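You operate a simulated robot arm through the tools that you are given. There is no shell and no other tool. Be economical: measure what you need, move in short steps, check, and stop when the job is done.

You are at the controls of a simulated robot arm. One attempt, no reset.

JOB
Jog till the meter shows 9.58 metres, then press new pipe once.
Fine: the pump must be started first; shut the button guard again. Where these are worked on the way, their far stop is far enough and under half their travel is too little: button guard.

Only the result counts: the job must be done as asked and must still hold three seconds after the hand-in. Knocking over, shifting, dropping, spilling or breaking anything else fails it.

ROBOT AND FRAMES
A 7-joint arm with a two-finger parallel gripper on a trunk, on a base that drives. Base frame: it is fixed to the floor where the robot stands at the start and does not move with it; the origin is under the middle of the robot, x ahead of it, y to its left, z up; the surface under the hand at the start is at about z = 0.872. Readings come in m, degrees, newtons and seconds.
Its first joint turns from -166.0 to 166.0 degrees. Places, roughly: button guard [1, -0.2, 0.9]; console screen [0.8, 0.6, 1.1]; control switch [3.2, 0.9, 1.3]; direction switch [1.1, -0.1, 1.1]; drive breaker [0.9, 0.2, 0.6]; drive start button [0.6, 0.3, 0.9]; drive stop button [0.6, 0.2, 0.9]; emergency stop [0.9, -0.3, 0.9]; head switch [1, 0, 1]; inside amps knob [0.7, 0.3, 0.9]; inside breaker [1, 0.1, 0.6]; inside volts knob [0.8, 0.2, 0.9]; inside weld switch [0.7, 0, 0.9]; lamp test button [0.9, -0.1, 0.9]; length meter [0.9, 0.3, 1.1]; line jog button [0.7, 0.1, 0.9]. Payload 1.57 kg.
Tool frame: the origin (TCP) lies between the finger pads and is the grasp point; the fingertips stand 0.03 m ahead of it; z points along the fingers, y is the line along which they close. The gripper opens to 0.11 m. The fingers are 0.024 m wide and 0.012 m thick; the gripper's body (0.048 by 0.112 m) begins 0.078 m behind the TCP.
Orientation is told as [roll, pitch, yaw] about the base's x, y, z axes, in that order, counted from this pose: with the fingers straight down and closing along the base's y, the tool's x points along the base's -x, its y along +y and its z along -z.

CONTROLS
- The arm moves only by the tool jog_arm. Its argument "plan" is a list of rows, each a list of 7 numbers: the shift along the tool's x, y, z in m, then the turn, a rotation vector about the tool's x, y, z in rad, then the finger opening in m, from 0 to 0.11. In form: [[x, y, z, wx, wy, wz, hand], ...]. A call has 1 to 8 rows; each row is the pose to reach, as a shift and turn from the pose commanded when the call began, along the tool's axes at that moment. A row lasts 0.2 s, in which the tool goes at most 0.05 m and 8.6 degrees; a call with a longer step from one row to the next is refused whole, and so is a gripper value outside its range. A pose out of reach is approached as far as the arm can. The call stops where the force on the tool passes 90 N (or 10 N more than at its start, if that is more) or the arm is blocked; 0.2 s more then pass. The fingers move at their own pace (about 0.108 m/s each) and stop on an object; they squeeze with about 43 N. The grip force told is the motor's: it shows also when the fingers shut on nothing. Time passes only in rows, and 0.2 s behind the last, so rows that repeat a pose let the fingers close. It gives the time, the measured TCP pose, the force on the tool (base axes), the opening and the grip force at its end, in the units of the frame above (readings bear some noise), with the torque about the TCP (base axes, N m) and any sound that the robot's microphone picked up.
- Cameras (640 x 400 px; columns grow to the right, rows downward): "scene" is now at [0.5115, 0.1805, 1.4317]; the picture's right is [-0.21, -0.98, 0.00], its down [-0.61, 0.13, -0.79] and it looks along [0.77, -0.16, -0.62] (base axes); focal length 214 px, centre (320, 200). "wrist" rides on the gripper at [0.07, 0.016, -0.141] in the tool frame; the picture's right is [-0.23, 0.97, 0.00], its down [-0.86, -0.20, -0.48] and it looks along [-0.47, -0.11, 0.88] (tool axes); focal length 222 px, centre (320, 200).
- get_image(camera): a new picture of that camera. No time passes.
- lift_body(by): slides the trunk up (or, below 0, down) by that many m; the arm and the scene camera ride with it, the base frame stays. It gives what a move gives, with no picture.
- roll_base(legs): drives the robot by 1 to 6 legs, each [ahead, left, turn to the left] in m, m and degrees, along the robot's own axes; the way and the turn of a leg run together, so that a leg with both is an arc; at most 1.5 m and 180 degrees a leg. The arm and the cameras ride along, it lands a little off, and it stops where it bumps. It gives what a move gives.
- head_to(pan, tilt): turns the head with the scene camera to pan (to the left, within 103 degrees either way) and tilt (down, from -29 to 69), counted from straight ahead of the robot. It gives what a move gives.
- point_at(camera, pixels): for up to 12 pixels [column, row] of the newest picture of that camera ("zoom" is the newest enlarged one), the place [x, y, z] in the base frame of the surface seen there, good to about 0.002 m. No time passes.
- enlarge(camera, box): a new picture of the part [left, top, right, bottom] of that camera's present view, enlarged. No time passes.
- hand_in(): hands the job in; it is judged then, once.

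Keep the steps short. Do not move on a guess: measure, check each grasp and each placing, and mend mistakes. In all there are 80 turns and 68 pictures (those below and enlarged ones count). Leave the gripper open and the arm clear of the work at the hand-in unless told otherwise, and finish with a single line.

The tools are called after "Emit:" as name(argument=value, ...) on one line, values as JSON. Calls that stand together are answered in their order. jog_arm: Moves the arm, as the interface text tells. Its arguments: {"type":"object","properties":{"plan":{"type":"array","items":{"type":"array","items":{"type":"number"}}}},"required":["plan"]} The other tools are called the same way: lift_body (by) slides the trunk up or down; roll_base (legs) drives the base; head_to (pan, tilt) turns the head that bears the scene camera; get_image (camera) takes a picture; point_at (camera, pixels) gives the place of the surface under pixels of a picture; enlarge (camera, box) takes an enlarged picture of a part of a camera's view; hand_in () hands the job in.

At the start:

```text
t: 0.0
eef_pos: [0.6629, 0.2059, 1.3415]
orientation: [0.0, 0.1, 0.0]
ft_force: [0.2, -0.8, 0.5]
moment: [0.0, -0.04, -0.04]
grip_width: 0.1101
grasp_force: 0.1
trunk travel left (down, up): [-0.475, 0.135]
robot x, y, heading: [-0.0003, -0.0008, -0.0]
head pan, tilt: [-11.9, 38.2]
```

scene: 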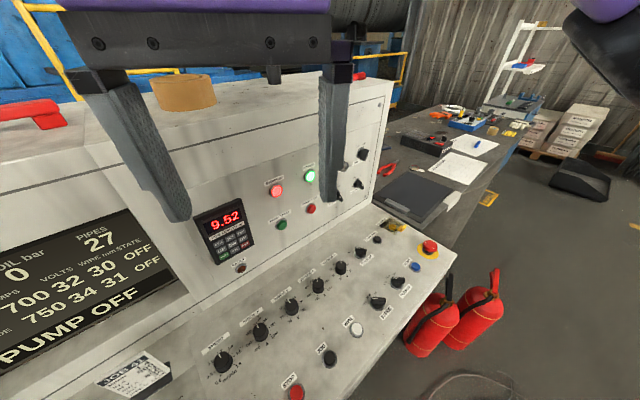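
wrist: 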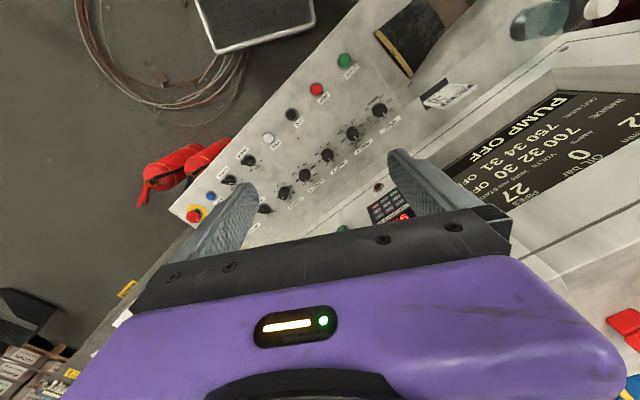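

The meter reads 9.52 and the screen says PUMP OFF. I'll enlarge the panels to read the labels.

Emit:
enlarge(camera="scene", box=[190, 140, 390, 265])

Emit:
enlarge(camera="scene", box=[270, 210, 450, 400])

Emit:
enlarge(camera="wrist", box=[160, 20, 480, 240])

```text
3.20 times, centred on (290, 202) of scene
```

zoom: 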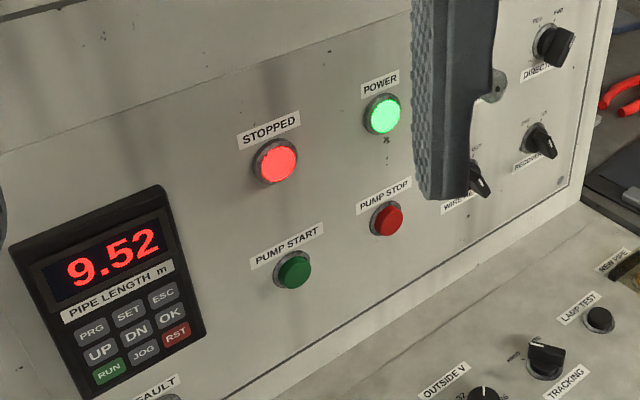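

```text
2.11 times, centred on (360, 305) of scene
```

zoom: 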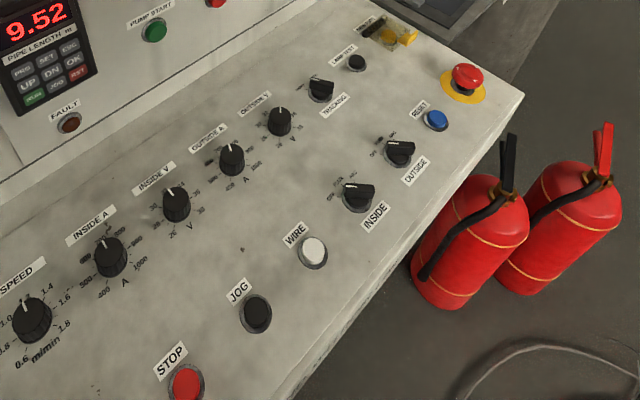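

```text
1.82 times, centred on (320, 130) of wrist
```

zoom: 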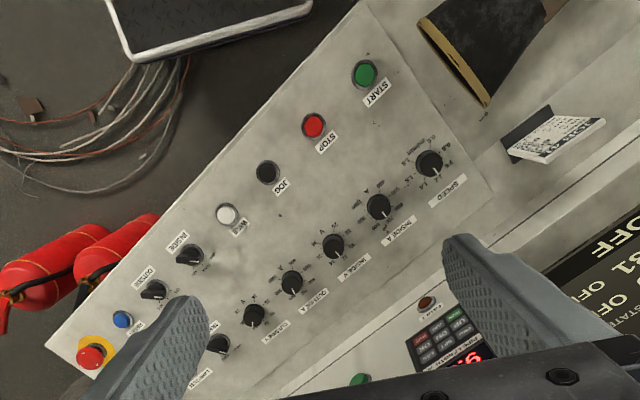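

I'll measure the key parts in the scene picture.

Emit:
get_image(camera="scene")

Emit:
point_at(camera="scene", pixels=[[281, 224], [311, 208], [330, 357], [328, 366], [357, 328], [396, 224], [390, 222], [402, 227], [377, 239], [270, 225], [300, 330], [405, 300]])

Emit:
enlarge(camera="scene", box=[350, 205, 450, 265])

Emit:
enlarge(camera="scene", box=[80, 330, 200, 400])

```text
62 pictures are left
```

scene: 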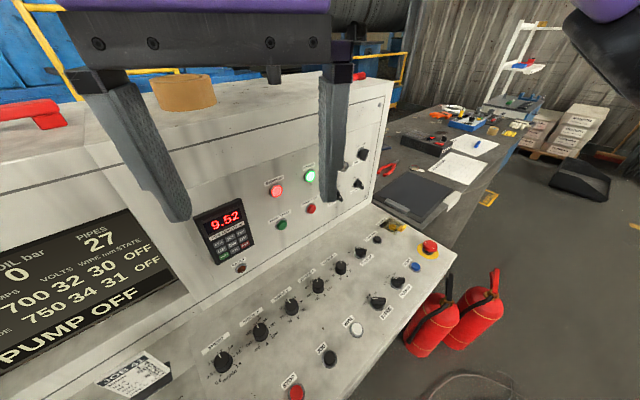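

```text
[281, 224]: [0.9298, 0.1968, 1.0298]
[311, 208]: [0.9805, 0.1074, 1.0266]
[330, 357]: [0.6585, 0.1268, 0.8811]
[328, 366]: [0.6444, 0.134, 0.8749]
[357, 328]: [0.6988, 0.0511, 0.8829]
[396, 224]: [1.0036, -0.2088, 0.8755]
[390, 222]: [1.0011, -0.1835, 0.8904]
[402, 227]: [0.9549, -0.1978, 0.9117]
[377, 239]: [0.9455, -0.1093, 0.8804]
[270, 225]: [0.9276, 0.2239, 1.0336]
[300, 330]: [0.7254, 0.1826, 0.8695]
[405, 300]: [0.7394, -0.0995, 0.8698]
```

```text
6.40 times, centred on (400, 235) of scene
```

zoom: 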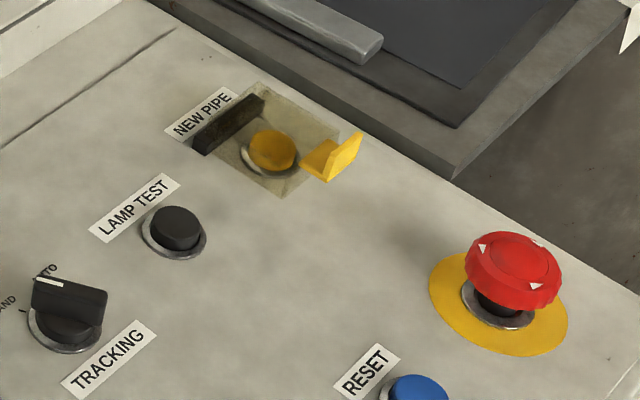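

```text
5.33 times, centred on (140, 365) of scene
```

zoom: 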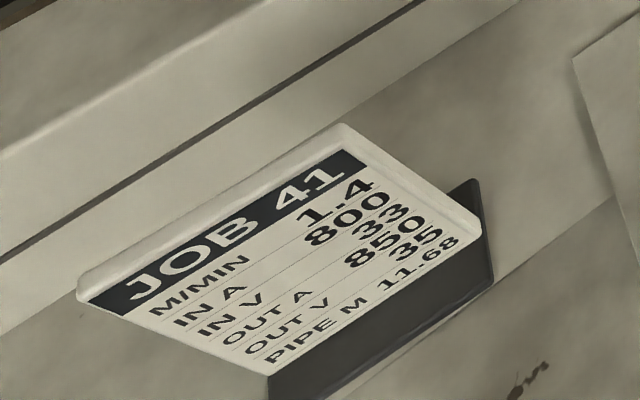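

Guard and buttons are identified. With the arm still high and clear, I'll close the fingers and tilt the tool 60° forward for the pump start button on the upright panel.

Emit:
jog_arm(plan=[[0, 0, 0, 0, -0.14, 0, 0], [0, 0, 0, 0, -0.28, 0, 0], [0, 0, 0, 0, -0.42, 0, 0], [0, 0, 0, 0, -0.56, 0, 0], [0, 0, 0, 0, -0.7, 0, 0], [0, 0, 0, 0, -0.83, 0, 0], [0, 0, 0, 0, -0.95, 0, 0], [0, 0, 0, 0, -1.047, 0, 0]])

Emit:
jog_arm(plan=[[0, 0, 0, -0.11, 0, -0.0635, 0], [0, 0, 0, -0.22, 0, -0.127, 0], [0, 0, 0, -0.33, 0, -0.19, 0], [0, 0, 0, -0.438, 0, -0.253, 0], [0, 0, 0, -0.438, 0, -0.253, 0]])

Emit:
get_image(camera="scene")

Emit:
get_image(camera="wrist")

```text
t: 0.8
eef_pos: [0.6722, 0.2055, 1.3483]
orientation: [1.3, -20.6, -2.1]
ft_force: [8.4, -4.6, 30.1]
moment: [0.96, 4.86, 0.59]
grip_width: 0.0001
grasp_force: 21.3
trunk travel left (down, up): [-0.475, 0.135]
robot x, y, heading: [0.0011, -0.0012, 0.1]
head pan, tilt: [-11.9, 38.2]
stopped in row 3: the force on the tool passed its limit at 120 N (the readings are from after the stop); the commanded pose is now the measured one
```

```text
t: 2.0
eef_pos: [0.6714, 0.2041, 1.3461]
orientation: [20.6, -23.4, 13.3]
ft_force: [0.5, -0.4, 0.6]
moment: [0.01, 0.02, 0.0]
grip_width: 0.0002
grasp_force: 20.9
trunk travel left (down, up): [-0.475, 0.135]
robot x, y, heading: [-0.0007, -0.0001, -0.1]
head pan, tilt: [-11.9, 38.2]
```

```text
59 pictures are left
```

scene: 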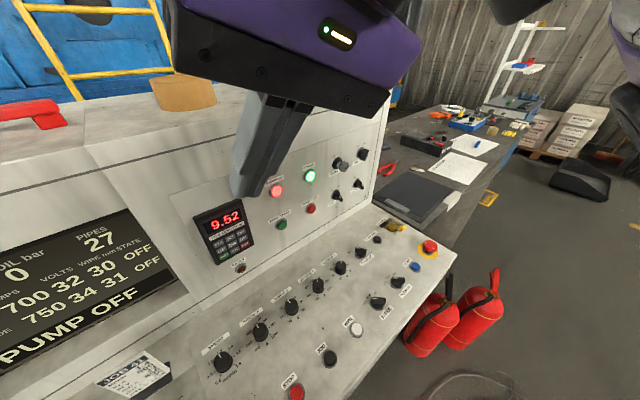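

```text
58 pictures are left
```

wrist: 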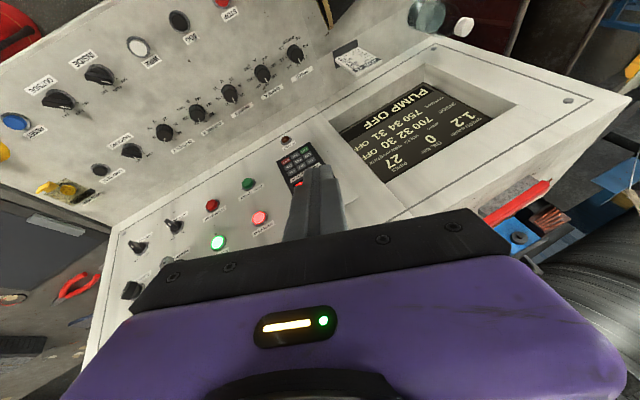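

The hand was touching my own head, not the console. I'll move it forward and lower before tilting further. First, the panel's surface normal.

Emit:
point_at(camera="scene", pixels=[[263, 232], [298, 193], [297, 218], [324, 165], [350, 215], [355, 140], [283, 226], [281, 222], [311, 209], [342, 165], [364, 154], [271, 265]])

Emit:
enlarge(camera="scene", box=[300, 135, 400, 225])

Emit:
enlarge(camera="scene", box=[190, 195, 330, 280])

```text
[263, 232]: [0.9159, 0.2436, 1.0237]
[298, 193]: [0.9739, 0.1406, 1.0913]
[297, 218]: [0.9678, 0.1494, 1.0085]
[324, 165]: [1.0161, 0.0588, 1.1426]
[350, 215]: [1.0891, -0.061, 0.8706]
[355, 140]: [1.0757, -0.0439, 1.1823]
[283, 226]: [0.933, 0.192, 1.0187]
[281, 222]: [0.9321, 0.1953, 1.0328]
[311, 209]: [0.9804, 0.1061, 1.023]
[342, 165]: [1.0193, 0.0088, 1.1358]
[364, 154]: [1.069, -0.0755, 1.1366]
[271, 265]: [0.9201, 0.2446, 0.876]
```

```text
4.44 times, centred on (350, 180) of scene
```

zoom: 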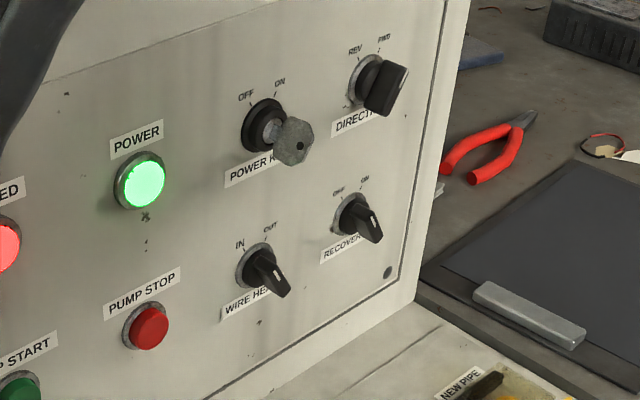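

```text
4.57 times, centred on (260, 238) of scene
```

zoom: 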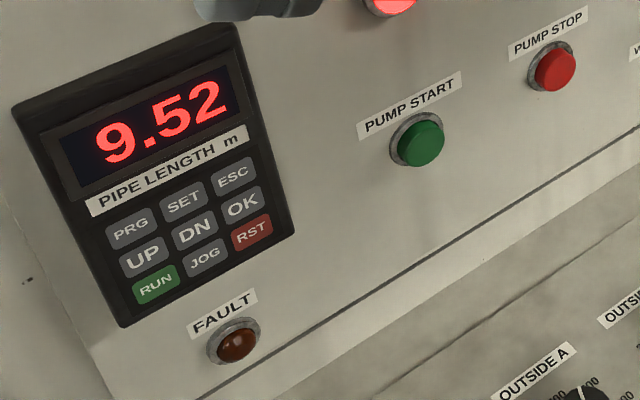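

The panel is upright, with normal (0.874, 0.486, 0). Pump start is at about (0.932, 0.196, 1.027). The hand goes to a standoff above the desk, tilted, facing the panel.

Emit:
jog_arm(plan=[[-0.0141, -0.0318, 0.0285, 0, 0, 0, 0], [-0.0282, -0.0636, 0.0571, 0.016, -0.059, -0.032, 0], [-0.0423, -0.0954, 0.0856, 0.048, -0.176, -0.096, 0], [-0.0564, -0.1272, 0.1142, 0.08, -0.293, -0.16, 0], [-0.0705, -0.159, 0.1427, 0.111, -0.41, -0.223, 0], [-0.0705, -0.159, 0.1427, 0.135, -0.498, -0.271, 0], [-0.0705, -0.159, 0.1427, 0.159, -0.586, -0.319, 0], [-0.0705, -0.159, 0.1427, 0.159, -0.586, -0.319, 0]])

Emit:
get_image(camera="wrist")

```text
t: 3.8
eef_pos: [0.8296, 0.1406, 1.2015]
orientation: [-0.1, -59.9, 29.0]
ft_force: [0.9, -0.2, -0.4]
moment: [-0.02, 0.01, 0.0]
grip_width: 0.0
grasp_force: 21.4
trunk travel left (down, up): [-0.475, 0.135]
robot x, y, heading: [-0.0013, 0.0021, -0.2]
head pan, tilt: [-11.9, 38.2]
```

```text
55 pictures are left
```

wrist: 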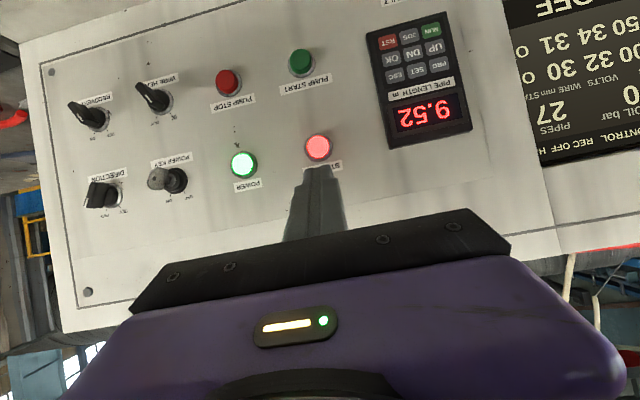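

The hand is aligned. I'll confirm the pump start button's place through the wrist camera at (300,62).

Emit:
point_at(camera="wrist", pixels=[[300, 62], [300, 55], [300, 69], [228, 82], [275, 70]])

Emit:
enlarge(camera="wrist", box=[60, 60, 220, 220])

```text
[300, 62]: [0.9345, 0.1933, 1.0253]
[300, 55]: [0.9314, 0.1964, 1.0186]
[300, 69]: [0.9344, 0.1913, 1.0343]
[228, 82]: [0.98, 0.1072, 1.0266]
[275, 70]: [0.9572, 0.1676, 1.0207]
```

```text
2.50 times, centred on (140, 140) of wrist
```

zoom: 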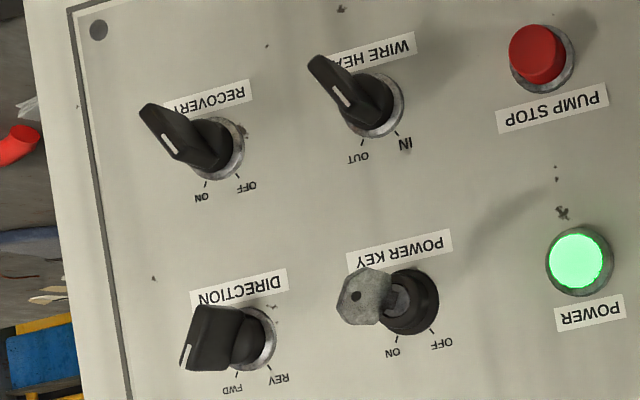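

Direction stands at FWD and recovery is OFF. Next is the standoff 5 cm in front of pump start.

Emit:
jog_arm(plan=[[0.0327, -0.0009, 0.0287, 0, 0, 0, 0], [0.0653, -0.0018, 0.0573, 0, 0, 0, 0], [0.098, -0.0027, 0.086, 0, 0, 0, 0], [0.1307, -0.0036, 0.1147, 0, 0, 0, 0], [0.1307, -0.0036, 0.1147, 0, 0, 0, 0]])

Emit:
get_image(camera="wrist")

```text
t: 5.0
eef_pos: [0.8598, 0.1563, 1.0279]
orientation: [-0.1, -59.9, 29.2]
ft_force: [0.6, 0.0, 0.2]
moment: [0.0, -0.04, 0.02]
grip_width: 0.0001
grasp_force: 21.3
trunk travel left (down, up): [-0.475, 0.135]
robot x, y, heading: [0.0015, 0.0019, -0.2]
head pan, tilt: [-11.9, 38.2]
```

```text
53 pictures are left
```

wrist: 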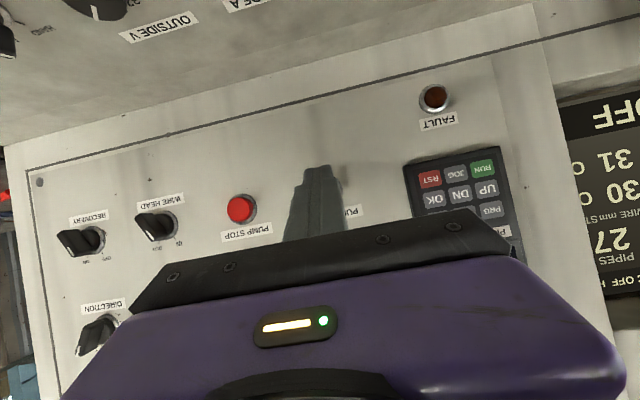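

The fingertip is in line with pump start. I'll press straight along the panel normal and withdraw.

Emit:
jog_arm(plan=[[-0.015, 0, 0.026, 0, 0, 0, 0], [-0.0235, 0, 0.0407, 0, 0, 0, 0], [-0.0265, 0, 0.0459, 0, 0, 0, 0], [-0.0285, 0, 0.0494, 0, 0, 0, 0], [-0.0285, 0, 0.0494, 0, 0, 0, 0]])

Emit:
get_image(camera="scene")

```text
t: 6.2
eef_pos: [0.9083, 0.1813, 1.0296]
orientation: [0.1, -59.8, 29.1]
ft_force: [-10.2, -4.1, -0.7]
moment: [0.01, 0.1, 0.05]
grip_width: 0.0
grasp_force: 21.7
trunk travel left (down, up): [-0.475, 0.135]
robot x, y, heading: [0.0047, 0.0002, -0.0]
head pan, tilt: [-11.9, 38.2]
heard: click
```

```text
52 pictures are left
```

scene: 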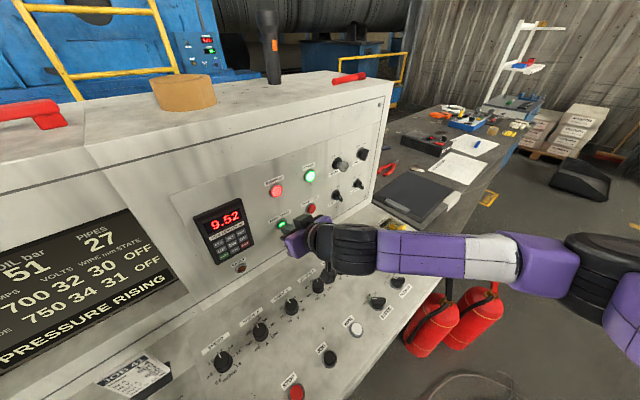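

A click came, the start lamp is lit, and the screen reads "PRESSURE RISING". I'll withdraw and lift.

Emit:
jog_arm(plan=[[0.0225, 0, -0.039, 0, 0, 0, 0], [0.045, 0, -0.078, 0, 0, 0, 0], [0.0015, 0, -0.103, 0, 0, 0, 0], [-0.041, 0, -0.128, 0, 0, 0, 0], [-0.041, 0, -0.128, 0, 0.14, 0, 0], [-0.041, 0, -0.128, 0, 0.28, 0, 0], [-0.041, 0, -0.128, 0, 0.42, 0, 0], [-0.041, 0, -0.128, 0, 0.56, 0, 0]])

Emit:
get_image(camera="scene")

```text
refused: row 3 steps farther than a row can; nothing moved
```

```text
51 pictures are left
```

scene: 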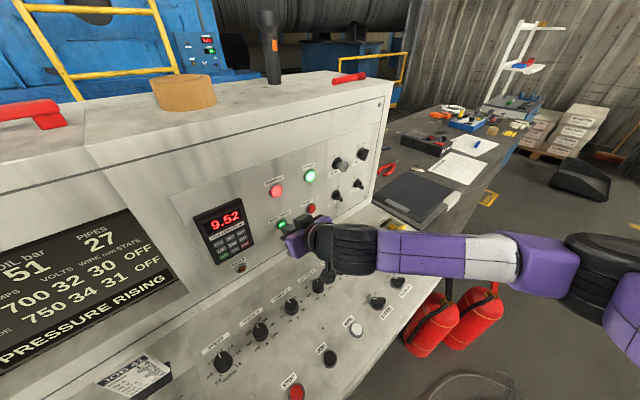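

One step was too long. I'll repeat it with smaller steps.

Emit:
jog_arm(plan=[[0.0225, 0, -0.039, 0, 0, 0, 0], [0.045, 0, -0.078, 0, 0, 0, 0], [0.004, 0, -0.101, 0, 0, 0, 0], [-0.037, 0, -0.124, 0, 0, 0, 0], [-0.037, 0, -0.124, 0, 0.14, 0, 0], [-0.037, 0, -0.124, 0, 0.28, 0, 0], [-0.037, 0, -0.124, 0, 0.42, 0, 0], [-0.037, 0, -0.124, 0, 0.56, 0, 0]])

```text
t: 8.0
eef_pos: [0.8343, 0.1366, 1.1238]
orientation: [0.0, -27.7, 29.0]
ft_force: [-1.0, -0.5, -0.9]
moment: [0.0, -0.02, 0.04]
grip_width: 0.0001
grasp_force: 21.1
trunk travel left (down, up): [-0.475, 0.135]
robot x, y, heading: [0.0032, -0.0011, 0.2]
head pan, tilt: [-11.9, 38.2]
```

Next I'll bring the hand upright, pointing down, 9 cm above the JOG button.

Emit:
jog_arm(plan=[[0.0395, 0.0155, 0.0072, 0, 0.1, 0, 0], [0.079, 0.031, 0.0144, 0, 0.2, 0, 0], [0.1185, 0.0465, 0.0216, 0, 0.3, 0, 0], [0.158, 0.062, 0.0288, 0, 0.4, 0, 0], [0.1975, 0.0775, 0.036, 0, 0.483, 0, 0], [0.1975, 0.0775, 0.036, 0, 0.483, 0, 0]])

Emit:
get_image(camera="scene")

Emit:
get_image(camera="wrist")

```text
t: 9.4
eef_pos: [0.6558, 0.1307, 0.9995]
orientation: [0.0, -0.1, 28.9]
ft_force: [-0.1, 0.7, 0.1]
moment: [-0.03, -0.02, 0.0]
grip_width: 0.0
grasp_force: 21.4
trunk travel left (down, up): [-0.475, 0.135]
robot x, y, heading: [-0.0016, 0.0014, 0.0]
head pan, tilt: [-11.9, 38.2]
```

```text
50 pictures are left
```

scene: 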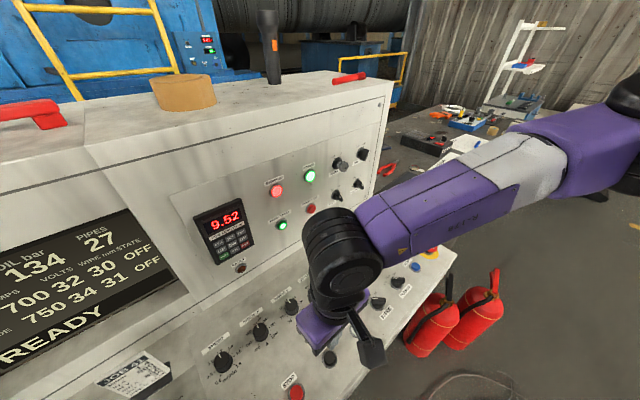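

```text
49 pictures are left
```

wrist: 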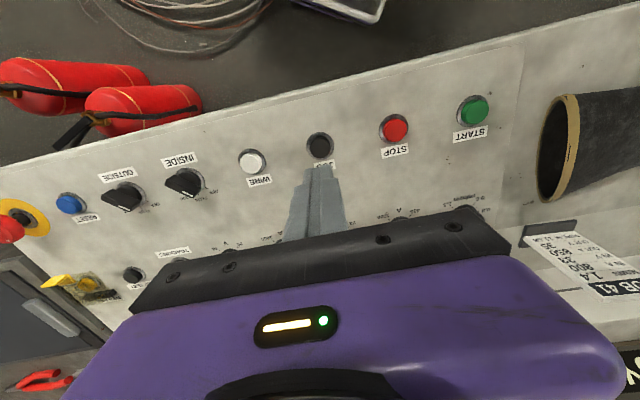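

Screen: READY, 134 bar; meter 9.52. The JOG button is at (320,143) in the wrist picture, so I'll measure it there.

Emit:
point_at(camera="wrist", pixels=[[320, 143], [320, 136], [320, 149], [310, 143], [330, 143], [336, 140]])

Emit:
point_at(camera="scene", pixels=[[330, 357], [331, 353], [329, 362]])

```text
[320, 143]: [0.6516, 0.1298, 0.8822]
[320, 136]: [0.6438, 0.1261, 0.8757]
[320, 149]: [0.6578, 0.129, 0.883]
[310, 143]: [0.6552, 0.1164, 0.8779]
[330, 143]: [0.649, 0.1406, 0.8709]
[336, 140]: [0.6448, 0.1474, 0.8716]
```

```text
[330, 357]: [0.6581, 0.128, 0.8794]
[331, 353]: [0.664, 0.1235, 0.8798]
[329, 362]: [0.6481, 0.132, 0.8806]
```

The hand is aligned. I'll descend to just above the button.

Emit:
jog_arm(plan=[[0, 0, 0.04, 0, 0, 0, 0], [0, -0.001, 0.07, 0, 0, 0, 0], [0, -0.0015, 0.084, 0, 0, 0, 0], [0, -0.0015, 0.084, 0, 0, 0, 0]])

Emit:
get_image(camera="wrist")

```text
t: 10.4
eef_pos: [0.6588, 0.1306, 0.915]
orientation: [-0.1, -0.1, 29.0]
ft_force: [0.7, -0.2, 0.6]
moment: [0.0, -0.01, -0.01]
grip_width: 0.0
grasp_force: 21.1
trunk travel left (down, up): [-0.475, 0.135]
robot x, y, heading: [0.0014, 0.0001, -0.0]
head pan, tilt: [-11.9, 38.2]
```

```text
48 pictures are left
```

wrist: 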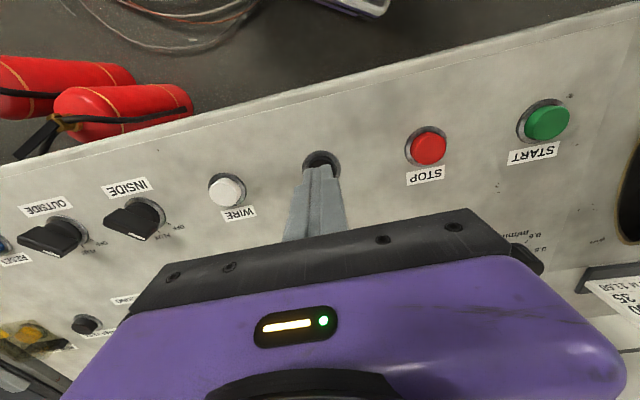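

The fingertip sits just above JOG. I'll make a brief press to find the rate.

Emit:
jog_arm(plan=[[0, 0, 0.01, 0, 0, 0, 0], [0, 0, -0.005, 0, 0, 0, 0]])

Emit:
enlarge(camera="scene", box=[190, 195, 260, 265])

```text
t: 11.0
eef_pos: [0.6619, 0.1281, 0.9198]
orientation: [0.1, -0.1, 28.9]
ft_force: [0.0, 0.1, -0.2]
moment: [0.0, 0.0, -0.02]
grip_width: 0.0
grasp_force: 21.3
trunk travel left (down, up): [-0.475, 0.135]
robot x, y, heading: [-0.0015, 0.0025, 0.0]
head pan, tilt: [-11.9, 38.2]
heard: click
```

```text
5.71 times, centred on (225, 230) of scene
```

zoom: 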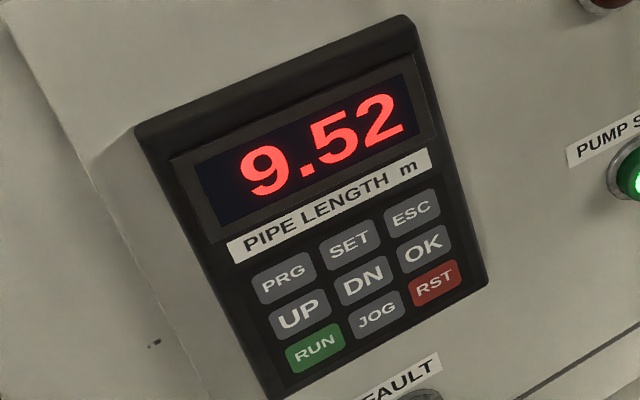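

It clicked but the meter still shows 9.52. I'll hold a bit longer.

Emit:
jog_arm(plan=[[0.002, 0, 0.015, 0, 0, 0, 0], [0.002, 0, 0.015, 0, 0, 0, 0], [0.002, 0, 0.015, 0, 0, 0, 0], [0.002, 0, 0, 0, 0, 0, 0]])

Emit:
get_image(camera="scene")

Emit:
enlarge(camera="scene", box=[190, 195, 260, 265])

```text
t: 12.0
eef_pos: [0.6547, 0.1274, 0.9185]
orientation: [0.0, -0.1, 29.1]
ft_force: [0.2, 0.2, 0.6]
moment: [0.01, 0.03, 0.02]
grip_width: 0.0002
grasp_force: 21.5
trunk travel left (down, up): [-0.475, 0.135]
robot x, y, heading: [0.0003, 0.0016, -0.1]
head pan, tilt: [-11.9, 38.2]
heard: click, click
```

```text
46 pictures are left
```

scene: 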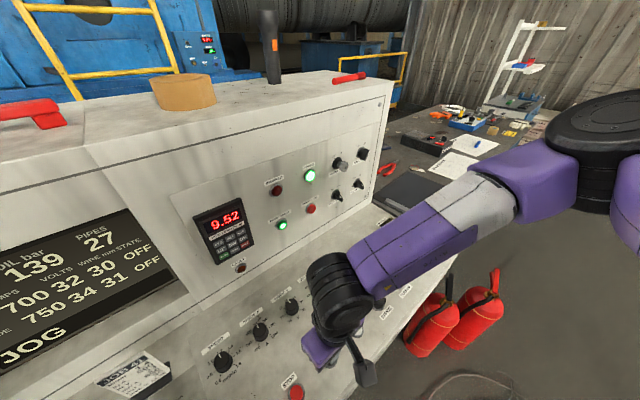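

```text
5.71 times, centred on (225, 230) of scene
```

zoom: 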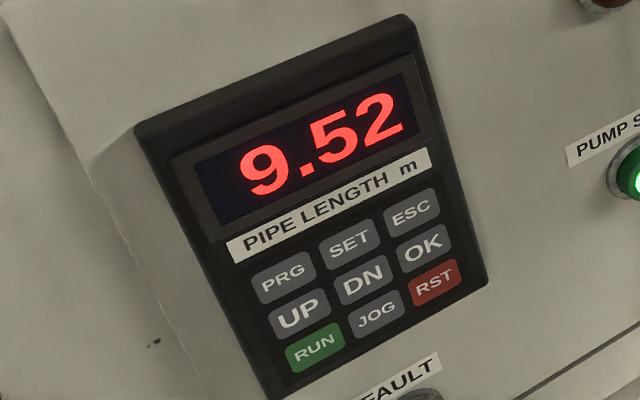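

The screen shows JOG and the STOPPED lamp is out. I'll let a moment pass off the button and look again.

Emit:
jog_arm(plan=[[0, 0, -0.003, 0, 0, 0, 0], [0, 0, -0.003, 0, 0, 0, 0], [0, 0, -0.003, 0, 0, 0, 0]])

Emit:
get_image(camera="scene")

Emit:
get_image(camera="wrist")

```text
t: 12.8
eef_pos: [0.6581, 0.1275, 0.9247]
orientation: [0.1, 0.0, 29.0]
ft_force: [0.0, -0.3, -0.4]
moment: [0.0, 0.04, 0.04]
grip_width: 0.0
grasp_force: 21.2
trunk travel left (down, up): [-0.475, 0.135]
robot x, y, heading: [-0.0009, 0.0008, -0.0]
head pan, tilt: [-11.9, 38.2]
```

```text
44 pictures are left
```

scene: 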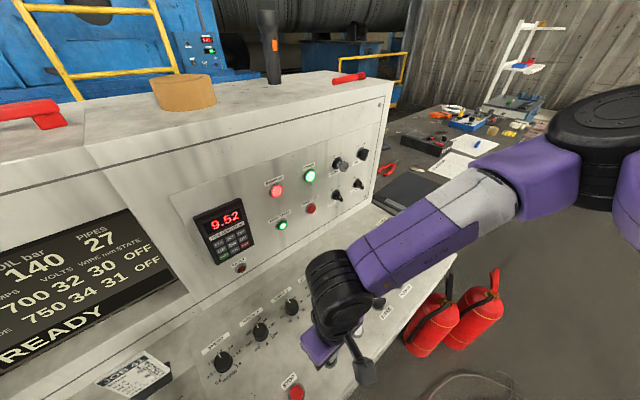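

```text
43 pictures are left
```

wrist: 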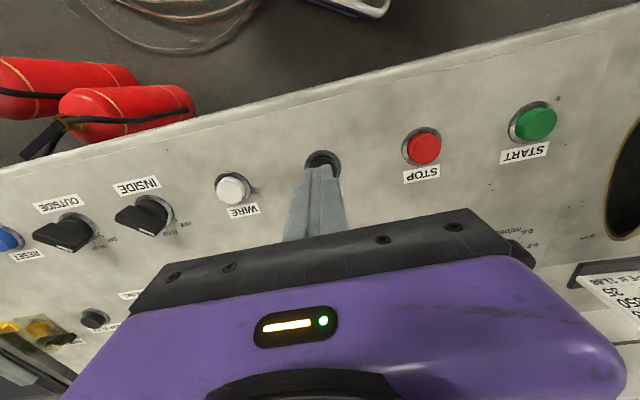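

It's back at READY, stopped, 9.52. I'll hold JOG for about 1 s.

Emit:
jog_arm(plan=[[0, 0, 0.018, 0, 0, 0, 0], [0, 0, 0.018, 0, 0, 0, 0], [0, 0, 0.018, 0, 0, 0, 0], [0, 0, 0.018, 0, 0, 0, 0], [0, 0, 0.018, 0, 0, 0, 0], [0, 0, 0, 0, 0, 0, 0], [0, 0, 0, 0, 0, 0, 0]])

Emit:
get_image(camera="scene")

```text
t: 14.4
eef_pos: [0.6564, 0.1265, 0.9215]
orientation: [0.0, -0.1, 29.0]
ft_force: [-0.8, -0.1, -0.5]
moment: [0.0, 0.0, -0.03]
grip_width: 0.0
grasp_force: 21.7
trunk travel left (down, up): [-0.475, 0.135]
robot x, y, heading: [0.0024, 0.0018, -0.0]
head pan, tilt: [-11.9, 38.2]
heard: click
```

```text
42 pictures are left
```

scene: 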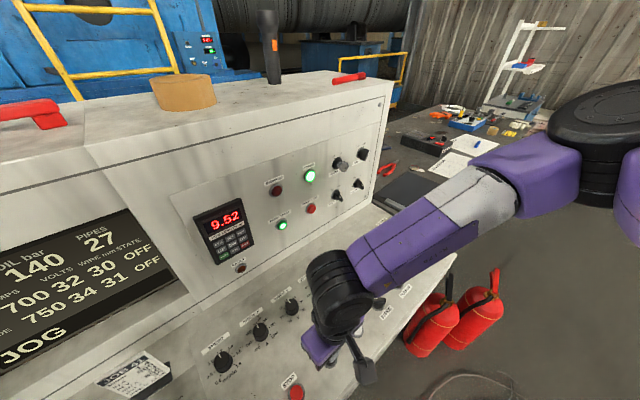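

Emit:
jog_arm(plan=[[0, 0, 0, 0, 0, 0, 0], [0, 0, 0, 0, 0, 0, 0]])

Emit:
enlarge(camera="scene", box=[0, 180, 350, 400])

```text
t: 15.0
eef_pos: [0.6577, 0.127, 0.9215]
orientation: [0.0, -0.1, 29.0]
ft_force: [0.1, 1.0, -0.1]
moment: [0.03, -0.03, 0.02]
grip_width: 0.0
grasp_force: 21.8
trunk travel left (down, up): [-0.475, 0.135]
robot x, y, heading: [-0.0021, 0.0006, -0.0]
head pan, tilt: [-11.9, 38.2]
```

```text
1.82 times, centred on (175, 290) of scene
```

zoom: 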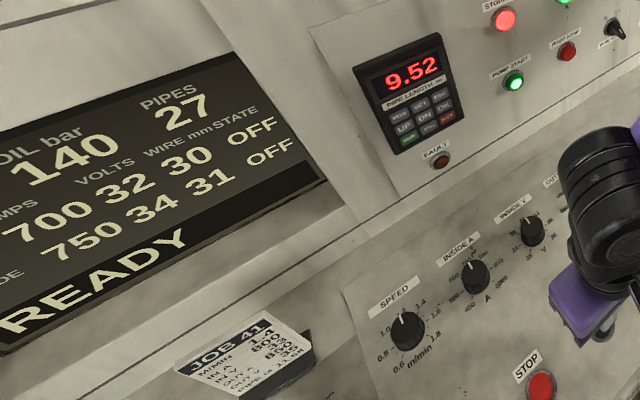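

Still 9.52. I'll press and stay down, checking pictures while holding (no time passes in between).

Emit:
jog_arm(plan=[[0, 0, 0.018, 0, 0, 0, 0], [0, 0, 0.018, 0, 0, 0, 0], [0, 0, 0.018, 0, 0, 0, 0], [0, 0, 0.018, 0, 0, 0, 0], [0, 0, 0.018, 0, 0, 0, 0]])

Emit:
enlarge(camera="scene", box=[0, 180, 350, 400])

```text
t: 16.2
eef_pos: [0.6583, 0.1277, 0.9068]
orientation: [0.1, -0.4, 29.1]
ft_force: [-3.2, -4.9, 51.0]
moment: [-0.18, 0.16, 0.06]
grip_width: 0.0
grasp_force: 21.0
trunk travel left (down, up): [-0.475, 0.135]
robot x, y, heading: [-0.0021, 0.003, 0.1]
head pan, tilt: [-11.9, 38.2]
heard: click
```

```text
1.82 times, centred on (175, 290) of scene
```

zoom: 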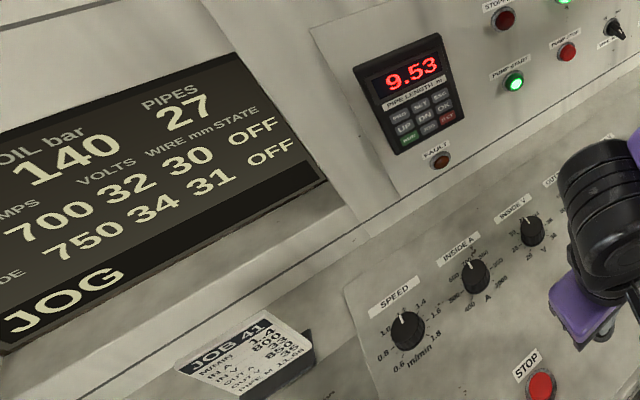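

The meter now reads 9.53 and is moving. I'll keep holding, slightly lighter, for another second.

Emit:
jog_arm(plan=[[0, 0, -0.001, 0, 0, 0, 0], [0, 0, -0.001, 0, 0, 0, 0], [0, 0, -0.001, 0, 0, 0, 0], [0, 0, -0.001, 0, 0, 0, 0]])

Emit:
enlarge(camera="scene", box=[190, 195, 260, 265])

```text
t: 17.2
eef_pos: [0.6583, 0.1287, 0.9055]
orientation: [-0.1, -0.3, 29.0]
ft_force: [1.9, 0.4, 38.9]
moment: [0.01, -0.02, -0.02]
grip_width: 0.0001
grasp_force: 21.6
trunk travel left (down, up): [-0.475, 0.135]
robot x, y, heading: [-0.0016, 0.0016, -0.1]
head pan, tilt: [-11.9, 38.2]
```

```text
5.71 times, centred on (225, 230) of scene
```

zoom: 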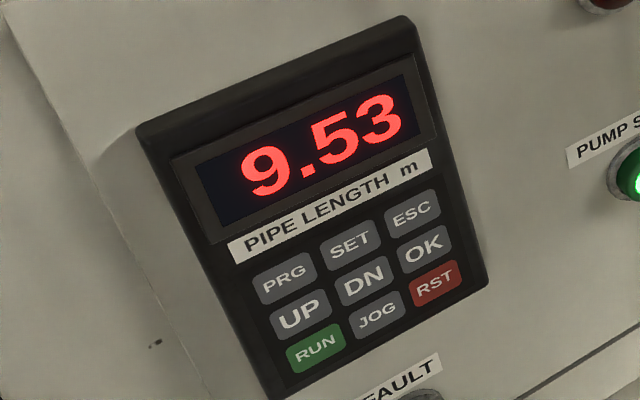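

Slow, under 1 cm/s. I'll hold 1.8 s more.

Emit:
jog_arm(plan=[[0, 0, 0, 0, 0, 0, 0], [0, 0, 0, 0, 0, 0, 0], [0, 0, 0, 0, 0, 0, 0], [0, 0, 0, 0, 0, 0, 0], [0, 0, 0, 0, 0, 0, 0], [0, 0, 0, 0, 0, 0, 0], [0, 0, 0, 0, 0, 0, 0], [0, 0, 0, 0, 0, 0, 0]])

Emit:
enlarge(camera="scene", box=[190, 195, 260, 265])

```text
t: 19.0
eef_pos: [0.6579, 0.1281, 0.9059]
orientation: [0.0, -0.3, 29.1]
ft_force: [4.0, 2.4, 35.7]
moment: [0.07, -0.03, 0.06]
grip_width: 0.0
grasp_force: 21.1
trunk travel left (down, up): [-0.475, 0.135]
robot x, y, heading: [0.0024, -0.0002, 0.0]
head pan, tilt: [-11.9, 38.2]
```

```text
5.71 times, centred on (225, 230) of scene
```

zoom: 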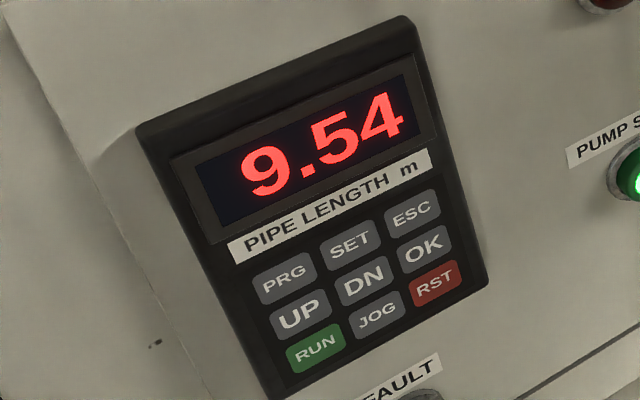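

About 6 mm/s. I'll hold another 3.6 s and check.

Emit:
jog_arm(plan=[[0, 0, 0, 0, 0, 0, 0], [0, 0, 0, 0, 0, 0, 0], [0, 0, 0, 0, 0, 0, 0], [0, 0, 0, 0, 0, 0, 0], [0, 0, 0, 0, 0, 0, 0], [0, 0, 0, 0, 0, 0, 0], [0, 0, 0, 0, 0, 0, 0], [0, 0, 0, 0, 0, 0, 0]])

Emit:
jog_arm(plan=[[0, 0, 0, 0, 0, 0, 0], [0, 0, 0, 0, 0, 0, 0], [0, 0, 0, 0, 0, 0, 0], [0, 0, 0, 0, 0, 0, 0], [0, 0, 0, 0, 0, 0, 0]])

Emit:
enlarge(camera="scene", box=[190, 195, 260, 265])

```text
t: 20.8
eef_pos: [0.6575, 0.1282, 0.9058]
orientation: [0.0, -0.4, 29.0]
ft_force: [2.4, 1.2, 36.4]
moment: [0.05, 0.0, -0.01]
grip_width: 0.0
grasp_force: 21.3
trunk travel left (down, up): [-0.475, 0.135]
robot x, y, heading: [-0.0035, 0.0011, -0.1]
head pan, tilt: [-11.9, 38.2]
```

```text
t: 22.0
eef_pos: [0.6572, 0.1278, 0.9067]
orientation: [0.0, -0.3, 29.0]
ft_force: [2.6, 1.8, 37.6]
moment: [0.03, 0.03, 0.01]
grip_width: 0.0
grasp_force: 21.0
trunk travel left (down, up): [-0.475, 0.135]
robot x, y, heading: [0.0016, -0.0024, -0.0]
head pan, tilt: [-11.9, 38.2]
```

```text
5.71 times, centred on (225, 230) of scene
```

zoom: 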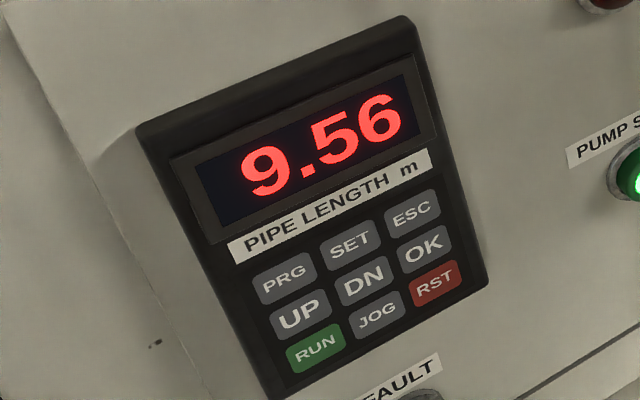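

9.56. I'll hold 1.2 s more.

Emit:
jog_arm(plan=[[0, 0, 0, 0, 0, 0, 0], [0, 0, 0, 0, 0, 0, 0], [0, 0, 0, 0, 0, 0, 0], [0, 0, 0, 0, 0, 0, 0], [0, 0, 0, 0, 0, 0, 0]])

Emit:
enlarge(camera="scene", box=[190, 195, 260, 265])

```text
t: 23.2
eef_pos: [0.6579, 0.1277, 0.9065]
orientation: [0.0, -0.2, 29.0]
ft_force: [1.5, 2.4, 36.7]
moment: [0.04, 0.05, -0.01]
grip_width: 0.0001
grasp_force: 21.6
trunk travel left (down, up): [-0.475, 0.135]
robot x, y, heading: [-0.0017, 0.0022, -0.0]
head pan, tilt: [-11.9, 38.2]
```

```text
5.71 times, centred on (225, 230) of scene
```

zoom: 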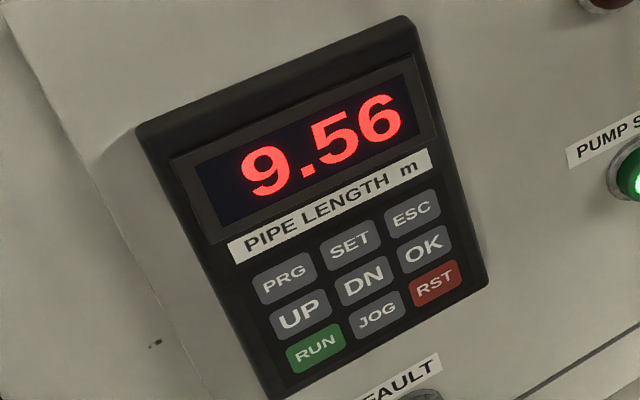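

Still 9.56 (rate about 5–6 mm/s). I'll hold 1.2 s more.

Emit:
jog_arm(plan=[[0, 0, 0, 0, 0, 0, 0], [0, 0, 0, 0, 0, 0, 0], [0, 0, 0, 0, 0, 0, 0], [0, 0, 0, 0, 0, 0, 0], [0, 0, 0, 0, 0, 0, 0]])

Emit:
enlarge(camera="scene", box=[190, 195, 260, 265])

```text
t: 24.4
eef_pos: [0.6575, 0.1268, 0.9073]
orientation: [0.0, -0.3, 29.0]
ft_force: [1.3, 1.5, 37.7]
moment: [0.0, 0.0, 0.01]
grip_width: 0.0
grasp_force: 21.0
trunk travel left (down, up): [-0.475, 0.135]
robot x, y, heading: [-0.002, 0.0006, 0.0]
head pan, tilt: [-11.9, 38.2]
```

```text
5.71 times, centred on (225, 230) of scene
```

zoom: 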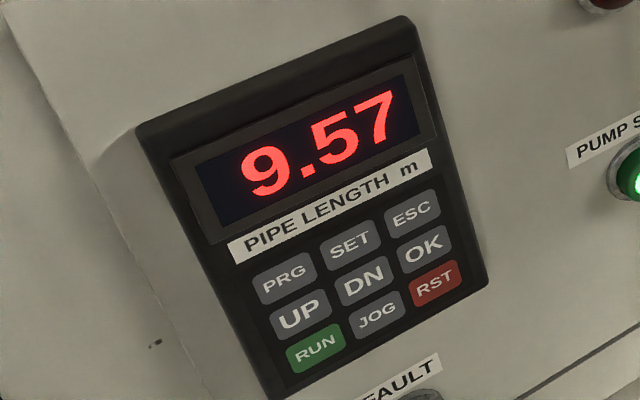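

9.57. I'll hold 1.0 s more, then look.

Emit:
jog_arm(plan=[[0, 0, 0, 0, 0, 0, 0], [0, 0, 0, 0, 0, 0, 0], [0, 0, 0, 0, 0, 0, 0], [0, 0, 0, 0, 0, 0, 0]])

Emit:
enlarge(camera="scene", box=[190, 195, 260, 265])

```text
t: 25.4
eef_pos: [0.6585, 0.1268, 0.9066]
orientation: [0.0, -0.1, 29.0]
ft_force: [-0.4, 1.2, 38.5]
moment: [0.0, 0.03, -0.03]
grip_width: 0.0
grasp_force: 21.2
trunk travel left (down, up): [-0.475, 0.135]
robot x, y, heading: [-0.0027, 0.0015, 0.2]
head pan, tilt: [-11.9, 38.2]
```

```text
5.71 times, centred on (225, 230) of scene
```

zoom: 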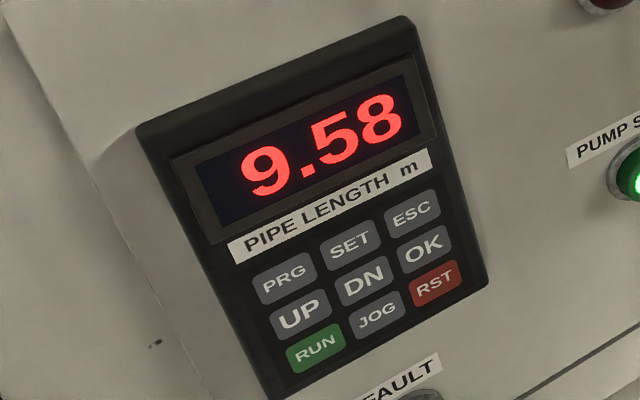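

9.58. Releasing now, straight up.

Emit:
jog_arm(plan=[[0, 0, -0.04, 0, 0, 0, 0], [0, 0, -0.08, 0, 0, 0, 0], [0, 0, -0.12, 0, 0, 0, 0], [0, 0, -0.12, 0, 0, 0, 0], [0, 0, -0.12, 0, 0, 0, 0]])

Emit:
enlarge(camera="scene", box=[0, 180, 350, 400])

Emit:
get_image(camera="wrist")

```text
t: 26.6
eef_pos: [0.6549, 0.1261, 1.0286]
orientation: [0.0, -0.1, 29.0]
ft_force: [0.0, 0.1, -0.1]
moment: [0.01, 0.02, -0.01]
grip_width: 0.0
grasp_force: 21.4
trunk travel left (down, up): [-0.475, 0.135]
robot x, y, heading: [0.0005, 0.0024, -0.1]
head pan, tilt: [-11.9, 38.2]
```

```text
1.82 times, centred on (175, 290) of scene
```

zoom: 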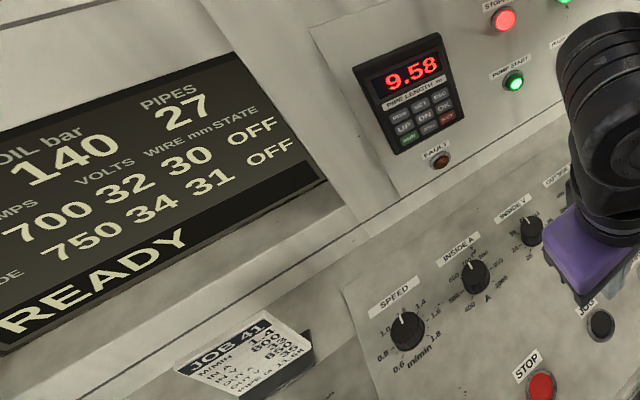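

```text
32 pictures are left
```

wrist: 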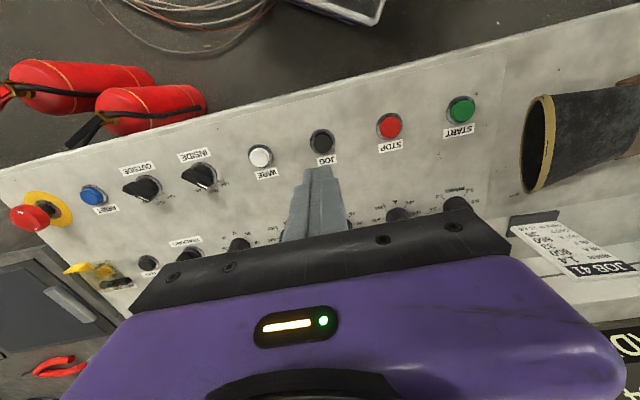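

The line stopped at 9.58, READY. The guard is next and it's too far from here, so I'll measure the extinguishers on the floor before moving the base.

Emit:
point_at(camera="scene", pixels=[[425, 330], [480, 310], [495, 280], [410, 355], [450, 350], [500, 340]])

Emit:
point_at(camera="wrist", pixels=[[200, 100], [150, 115], [100, 75], [20, 80], [330, 10], [250, 40], [33, 216], [105, 270], [75, 267], [118, 285]])

```text
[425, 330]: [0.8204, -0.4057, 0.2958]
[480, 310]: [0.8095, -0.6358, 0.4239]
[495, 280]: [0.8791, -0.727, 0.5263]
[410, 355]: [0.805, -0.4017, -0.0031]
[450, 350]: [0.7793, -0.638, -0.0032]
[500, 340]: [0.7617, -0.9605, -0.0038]
```

```text
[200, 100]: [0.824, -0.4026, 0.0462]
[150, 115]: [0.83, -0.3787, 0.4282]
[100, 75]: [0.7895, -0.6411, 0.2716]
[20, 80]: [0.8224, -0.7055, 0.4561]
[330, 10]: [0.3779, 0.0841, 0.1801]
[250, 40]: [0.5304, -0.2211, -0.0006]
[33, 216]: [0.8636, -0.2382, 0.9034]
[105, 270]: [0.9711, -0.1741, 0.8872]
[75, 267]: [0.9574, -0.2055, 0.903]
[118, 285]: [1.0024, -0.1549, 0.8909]
```

There's a cable coil on the floor to the right. I'll look at it with the head before driving.

Emit:
head_to(pan=-45, tilt=50)

Emit:
get_image(camera="scene")

```text
t: 27.5
eef_pos: [0.6543, 0.1257, 1.0275]
orientation: [0.0, -0.1, 29.0]
ft_force: [-0.3, 0.5, -0.6]
moment: [-0.01, 0.0, -0.02]
grip_width: 0.0001
grasp_force: 21.4
trunk travel left (down, up): [-0.475, 0.135]
robot x, y, heading: [-0.0022, -0.0016, 0.1]
head pan, tilt: [-45.0, 50.0]
```

```text
31 pictures are left
```

scene: 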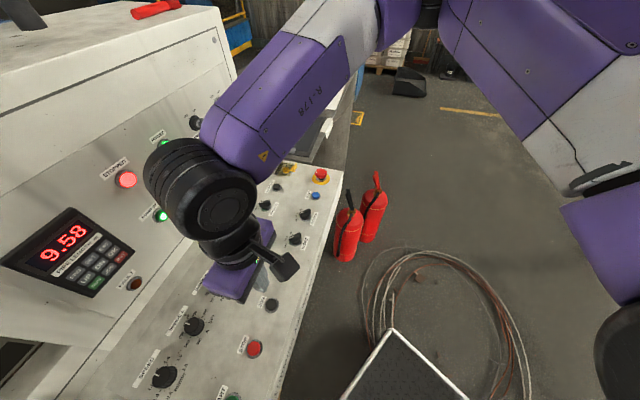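

Emit:
point_at(camera="scene", pixels=[[365, 310], [400, 258], [470, 262], [520, 320], [395, 330], [343, 395], [465, 395], [430, 275], [450, 350], [528, 390]])

```text
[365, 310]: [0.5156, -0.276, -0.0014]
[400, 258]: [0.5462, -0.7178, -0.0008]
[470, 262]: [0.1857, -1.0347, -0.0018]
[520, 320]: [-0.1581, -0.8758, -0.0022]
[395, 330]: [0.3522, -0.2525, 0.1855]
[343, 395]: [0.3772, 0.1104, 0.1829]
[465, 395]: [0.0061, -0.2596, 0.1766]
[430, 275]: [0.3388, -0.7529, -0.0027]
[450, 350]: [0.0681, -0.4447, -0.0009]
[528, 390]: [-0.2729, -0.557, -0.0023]
```

The cable coil sits right beside the base, so I'd rather not drive over it. The guard is about 1 m away and a tilted tool should reach it. I'll look at the guard closely.

Emit:
enlarge(camera="scene", box=[255, 150, 345, 210])

Emit:
point_at(camera="zoom", pixels=[[225, 150], [230, 130], [250, 130], [200, 120], [265, 160], [285, 150], [220, 110], [290, 120]])

Emit:
enlarge(camera="wrist", box=[50, 245, 150, 305])

```text
6.67 times, centred on (300, 180) of scene
```

zoom: 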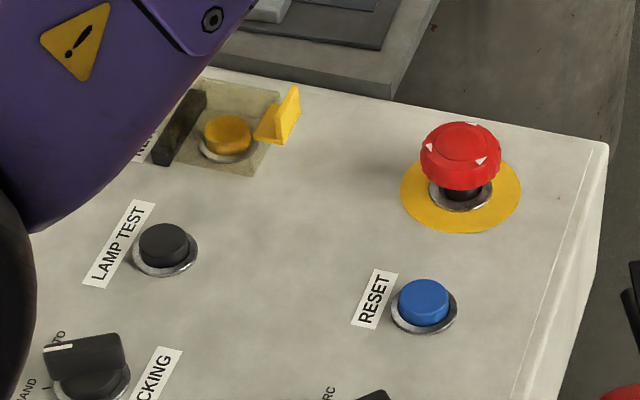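

```text
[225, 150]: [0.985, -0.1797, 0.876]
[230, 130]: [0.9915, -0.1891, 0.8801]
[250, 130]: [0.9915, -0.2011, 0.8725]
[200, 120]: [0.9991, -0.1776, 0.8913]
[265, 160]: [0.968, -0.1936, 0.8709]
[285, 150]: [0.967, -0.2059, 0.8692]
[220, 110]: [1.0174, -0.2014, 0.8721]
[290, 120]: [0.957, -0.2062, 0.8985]
```

```text
6.40 times, centred on (100, 275) of wrist
```

zoom: 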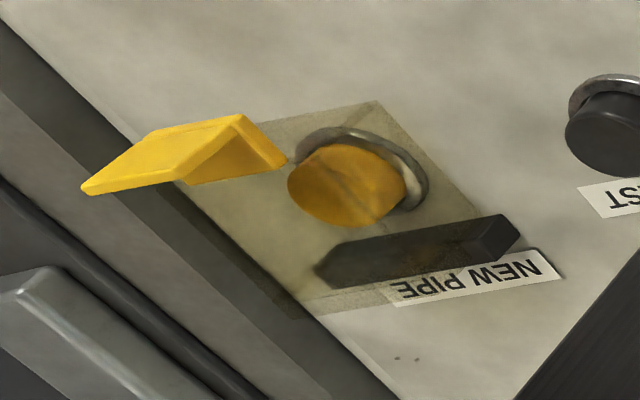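

Emit:
point_at(camera="zoom", pixels=[[95, 186], [165, 135], [235, 120], [240, 150], [275, 160], [150, 165], [195, 178], [345, 262], [500, 225], [345, 190], [515, 240], [400, 250]])

```text
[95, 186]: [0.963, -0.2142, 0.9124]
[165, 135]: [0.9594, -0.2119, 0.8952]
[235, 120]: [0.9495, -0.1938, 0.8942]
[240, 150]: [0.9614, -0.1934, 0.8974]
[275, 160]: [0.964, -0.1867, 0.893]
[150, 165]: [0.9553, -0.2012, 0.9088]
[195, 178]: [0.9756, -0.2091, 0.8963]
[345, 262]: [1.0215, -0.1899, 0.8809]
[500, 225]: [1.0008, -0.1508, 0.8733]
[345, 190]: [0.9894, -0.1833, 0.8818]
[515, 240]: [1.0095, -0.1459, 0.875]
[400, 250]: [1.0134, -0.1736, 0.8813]
```

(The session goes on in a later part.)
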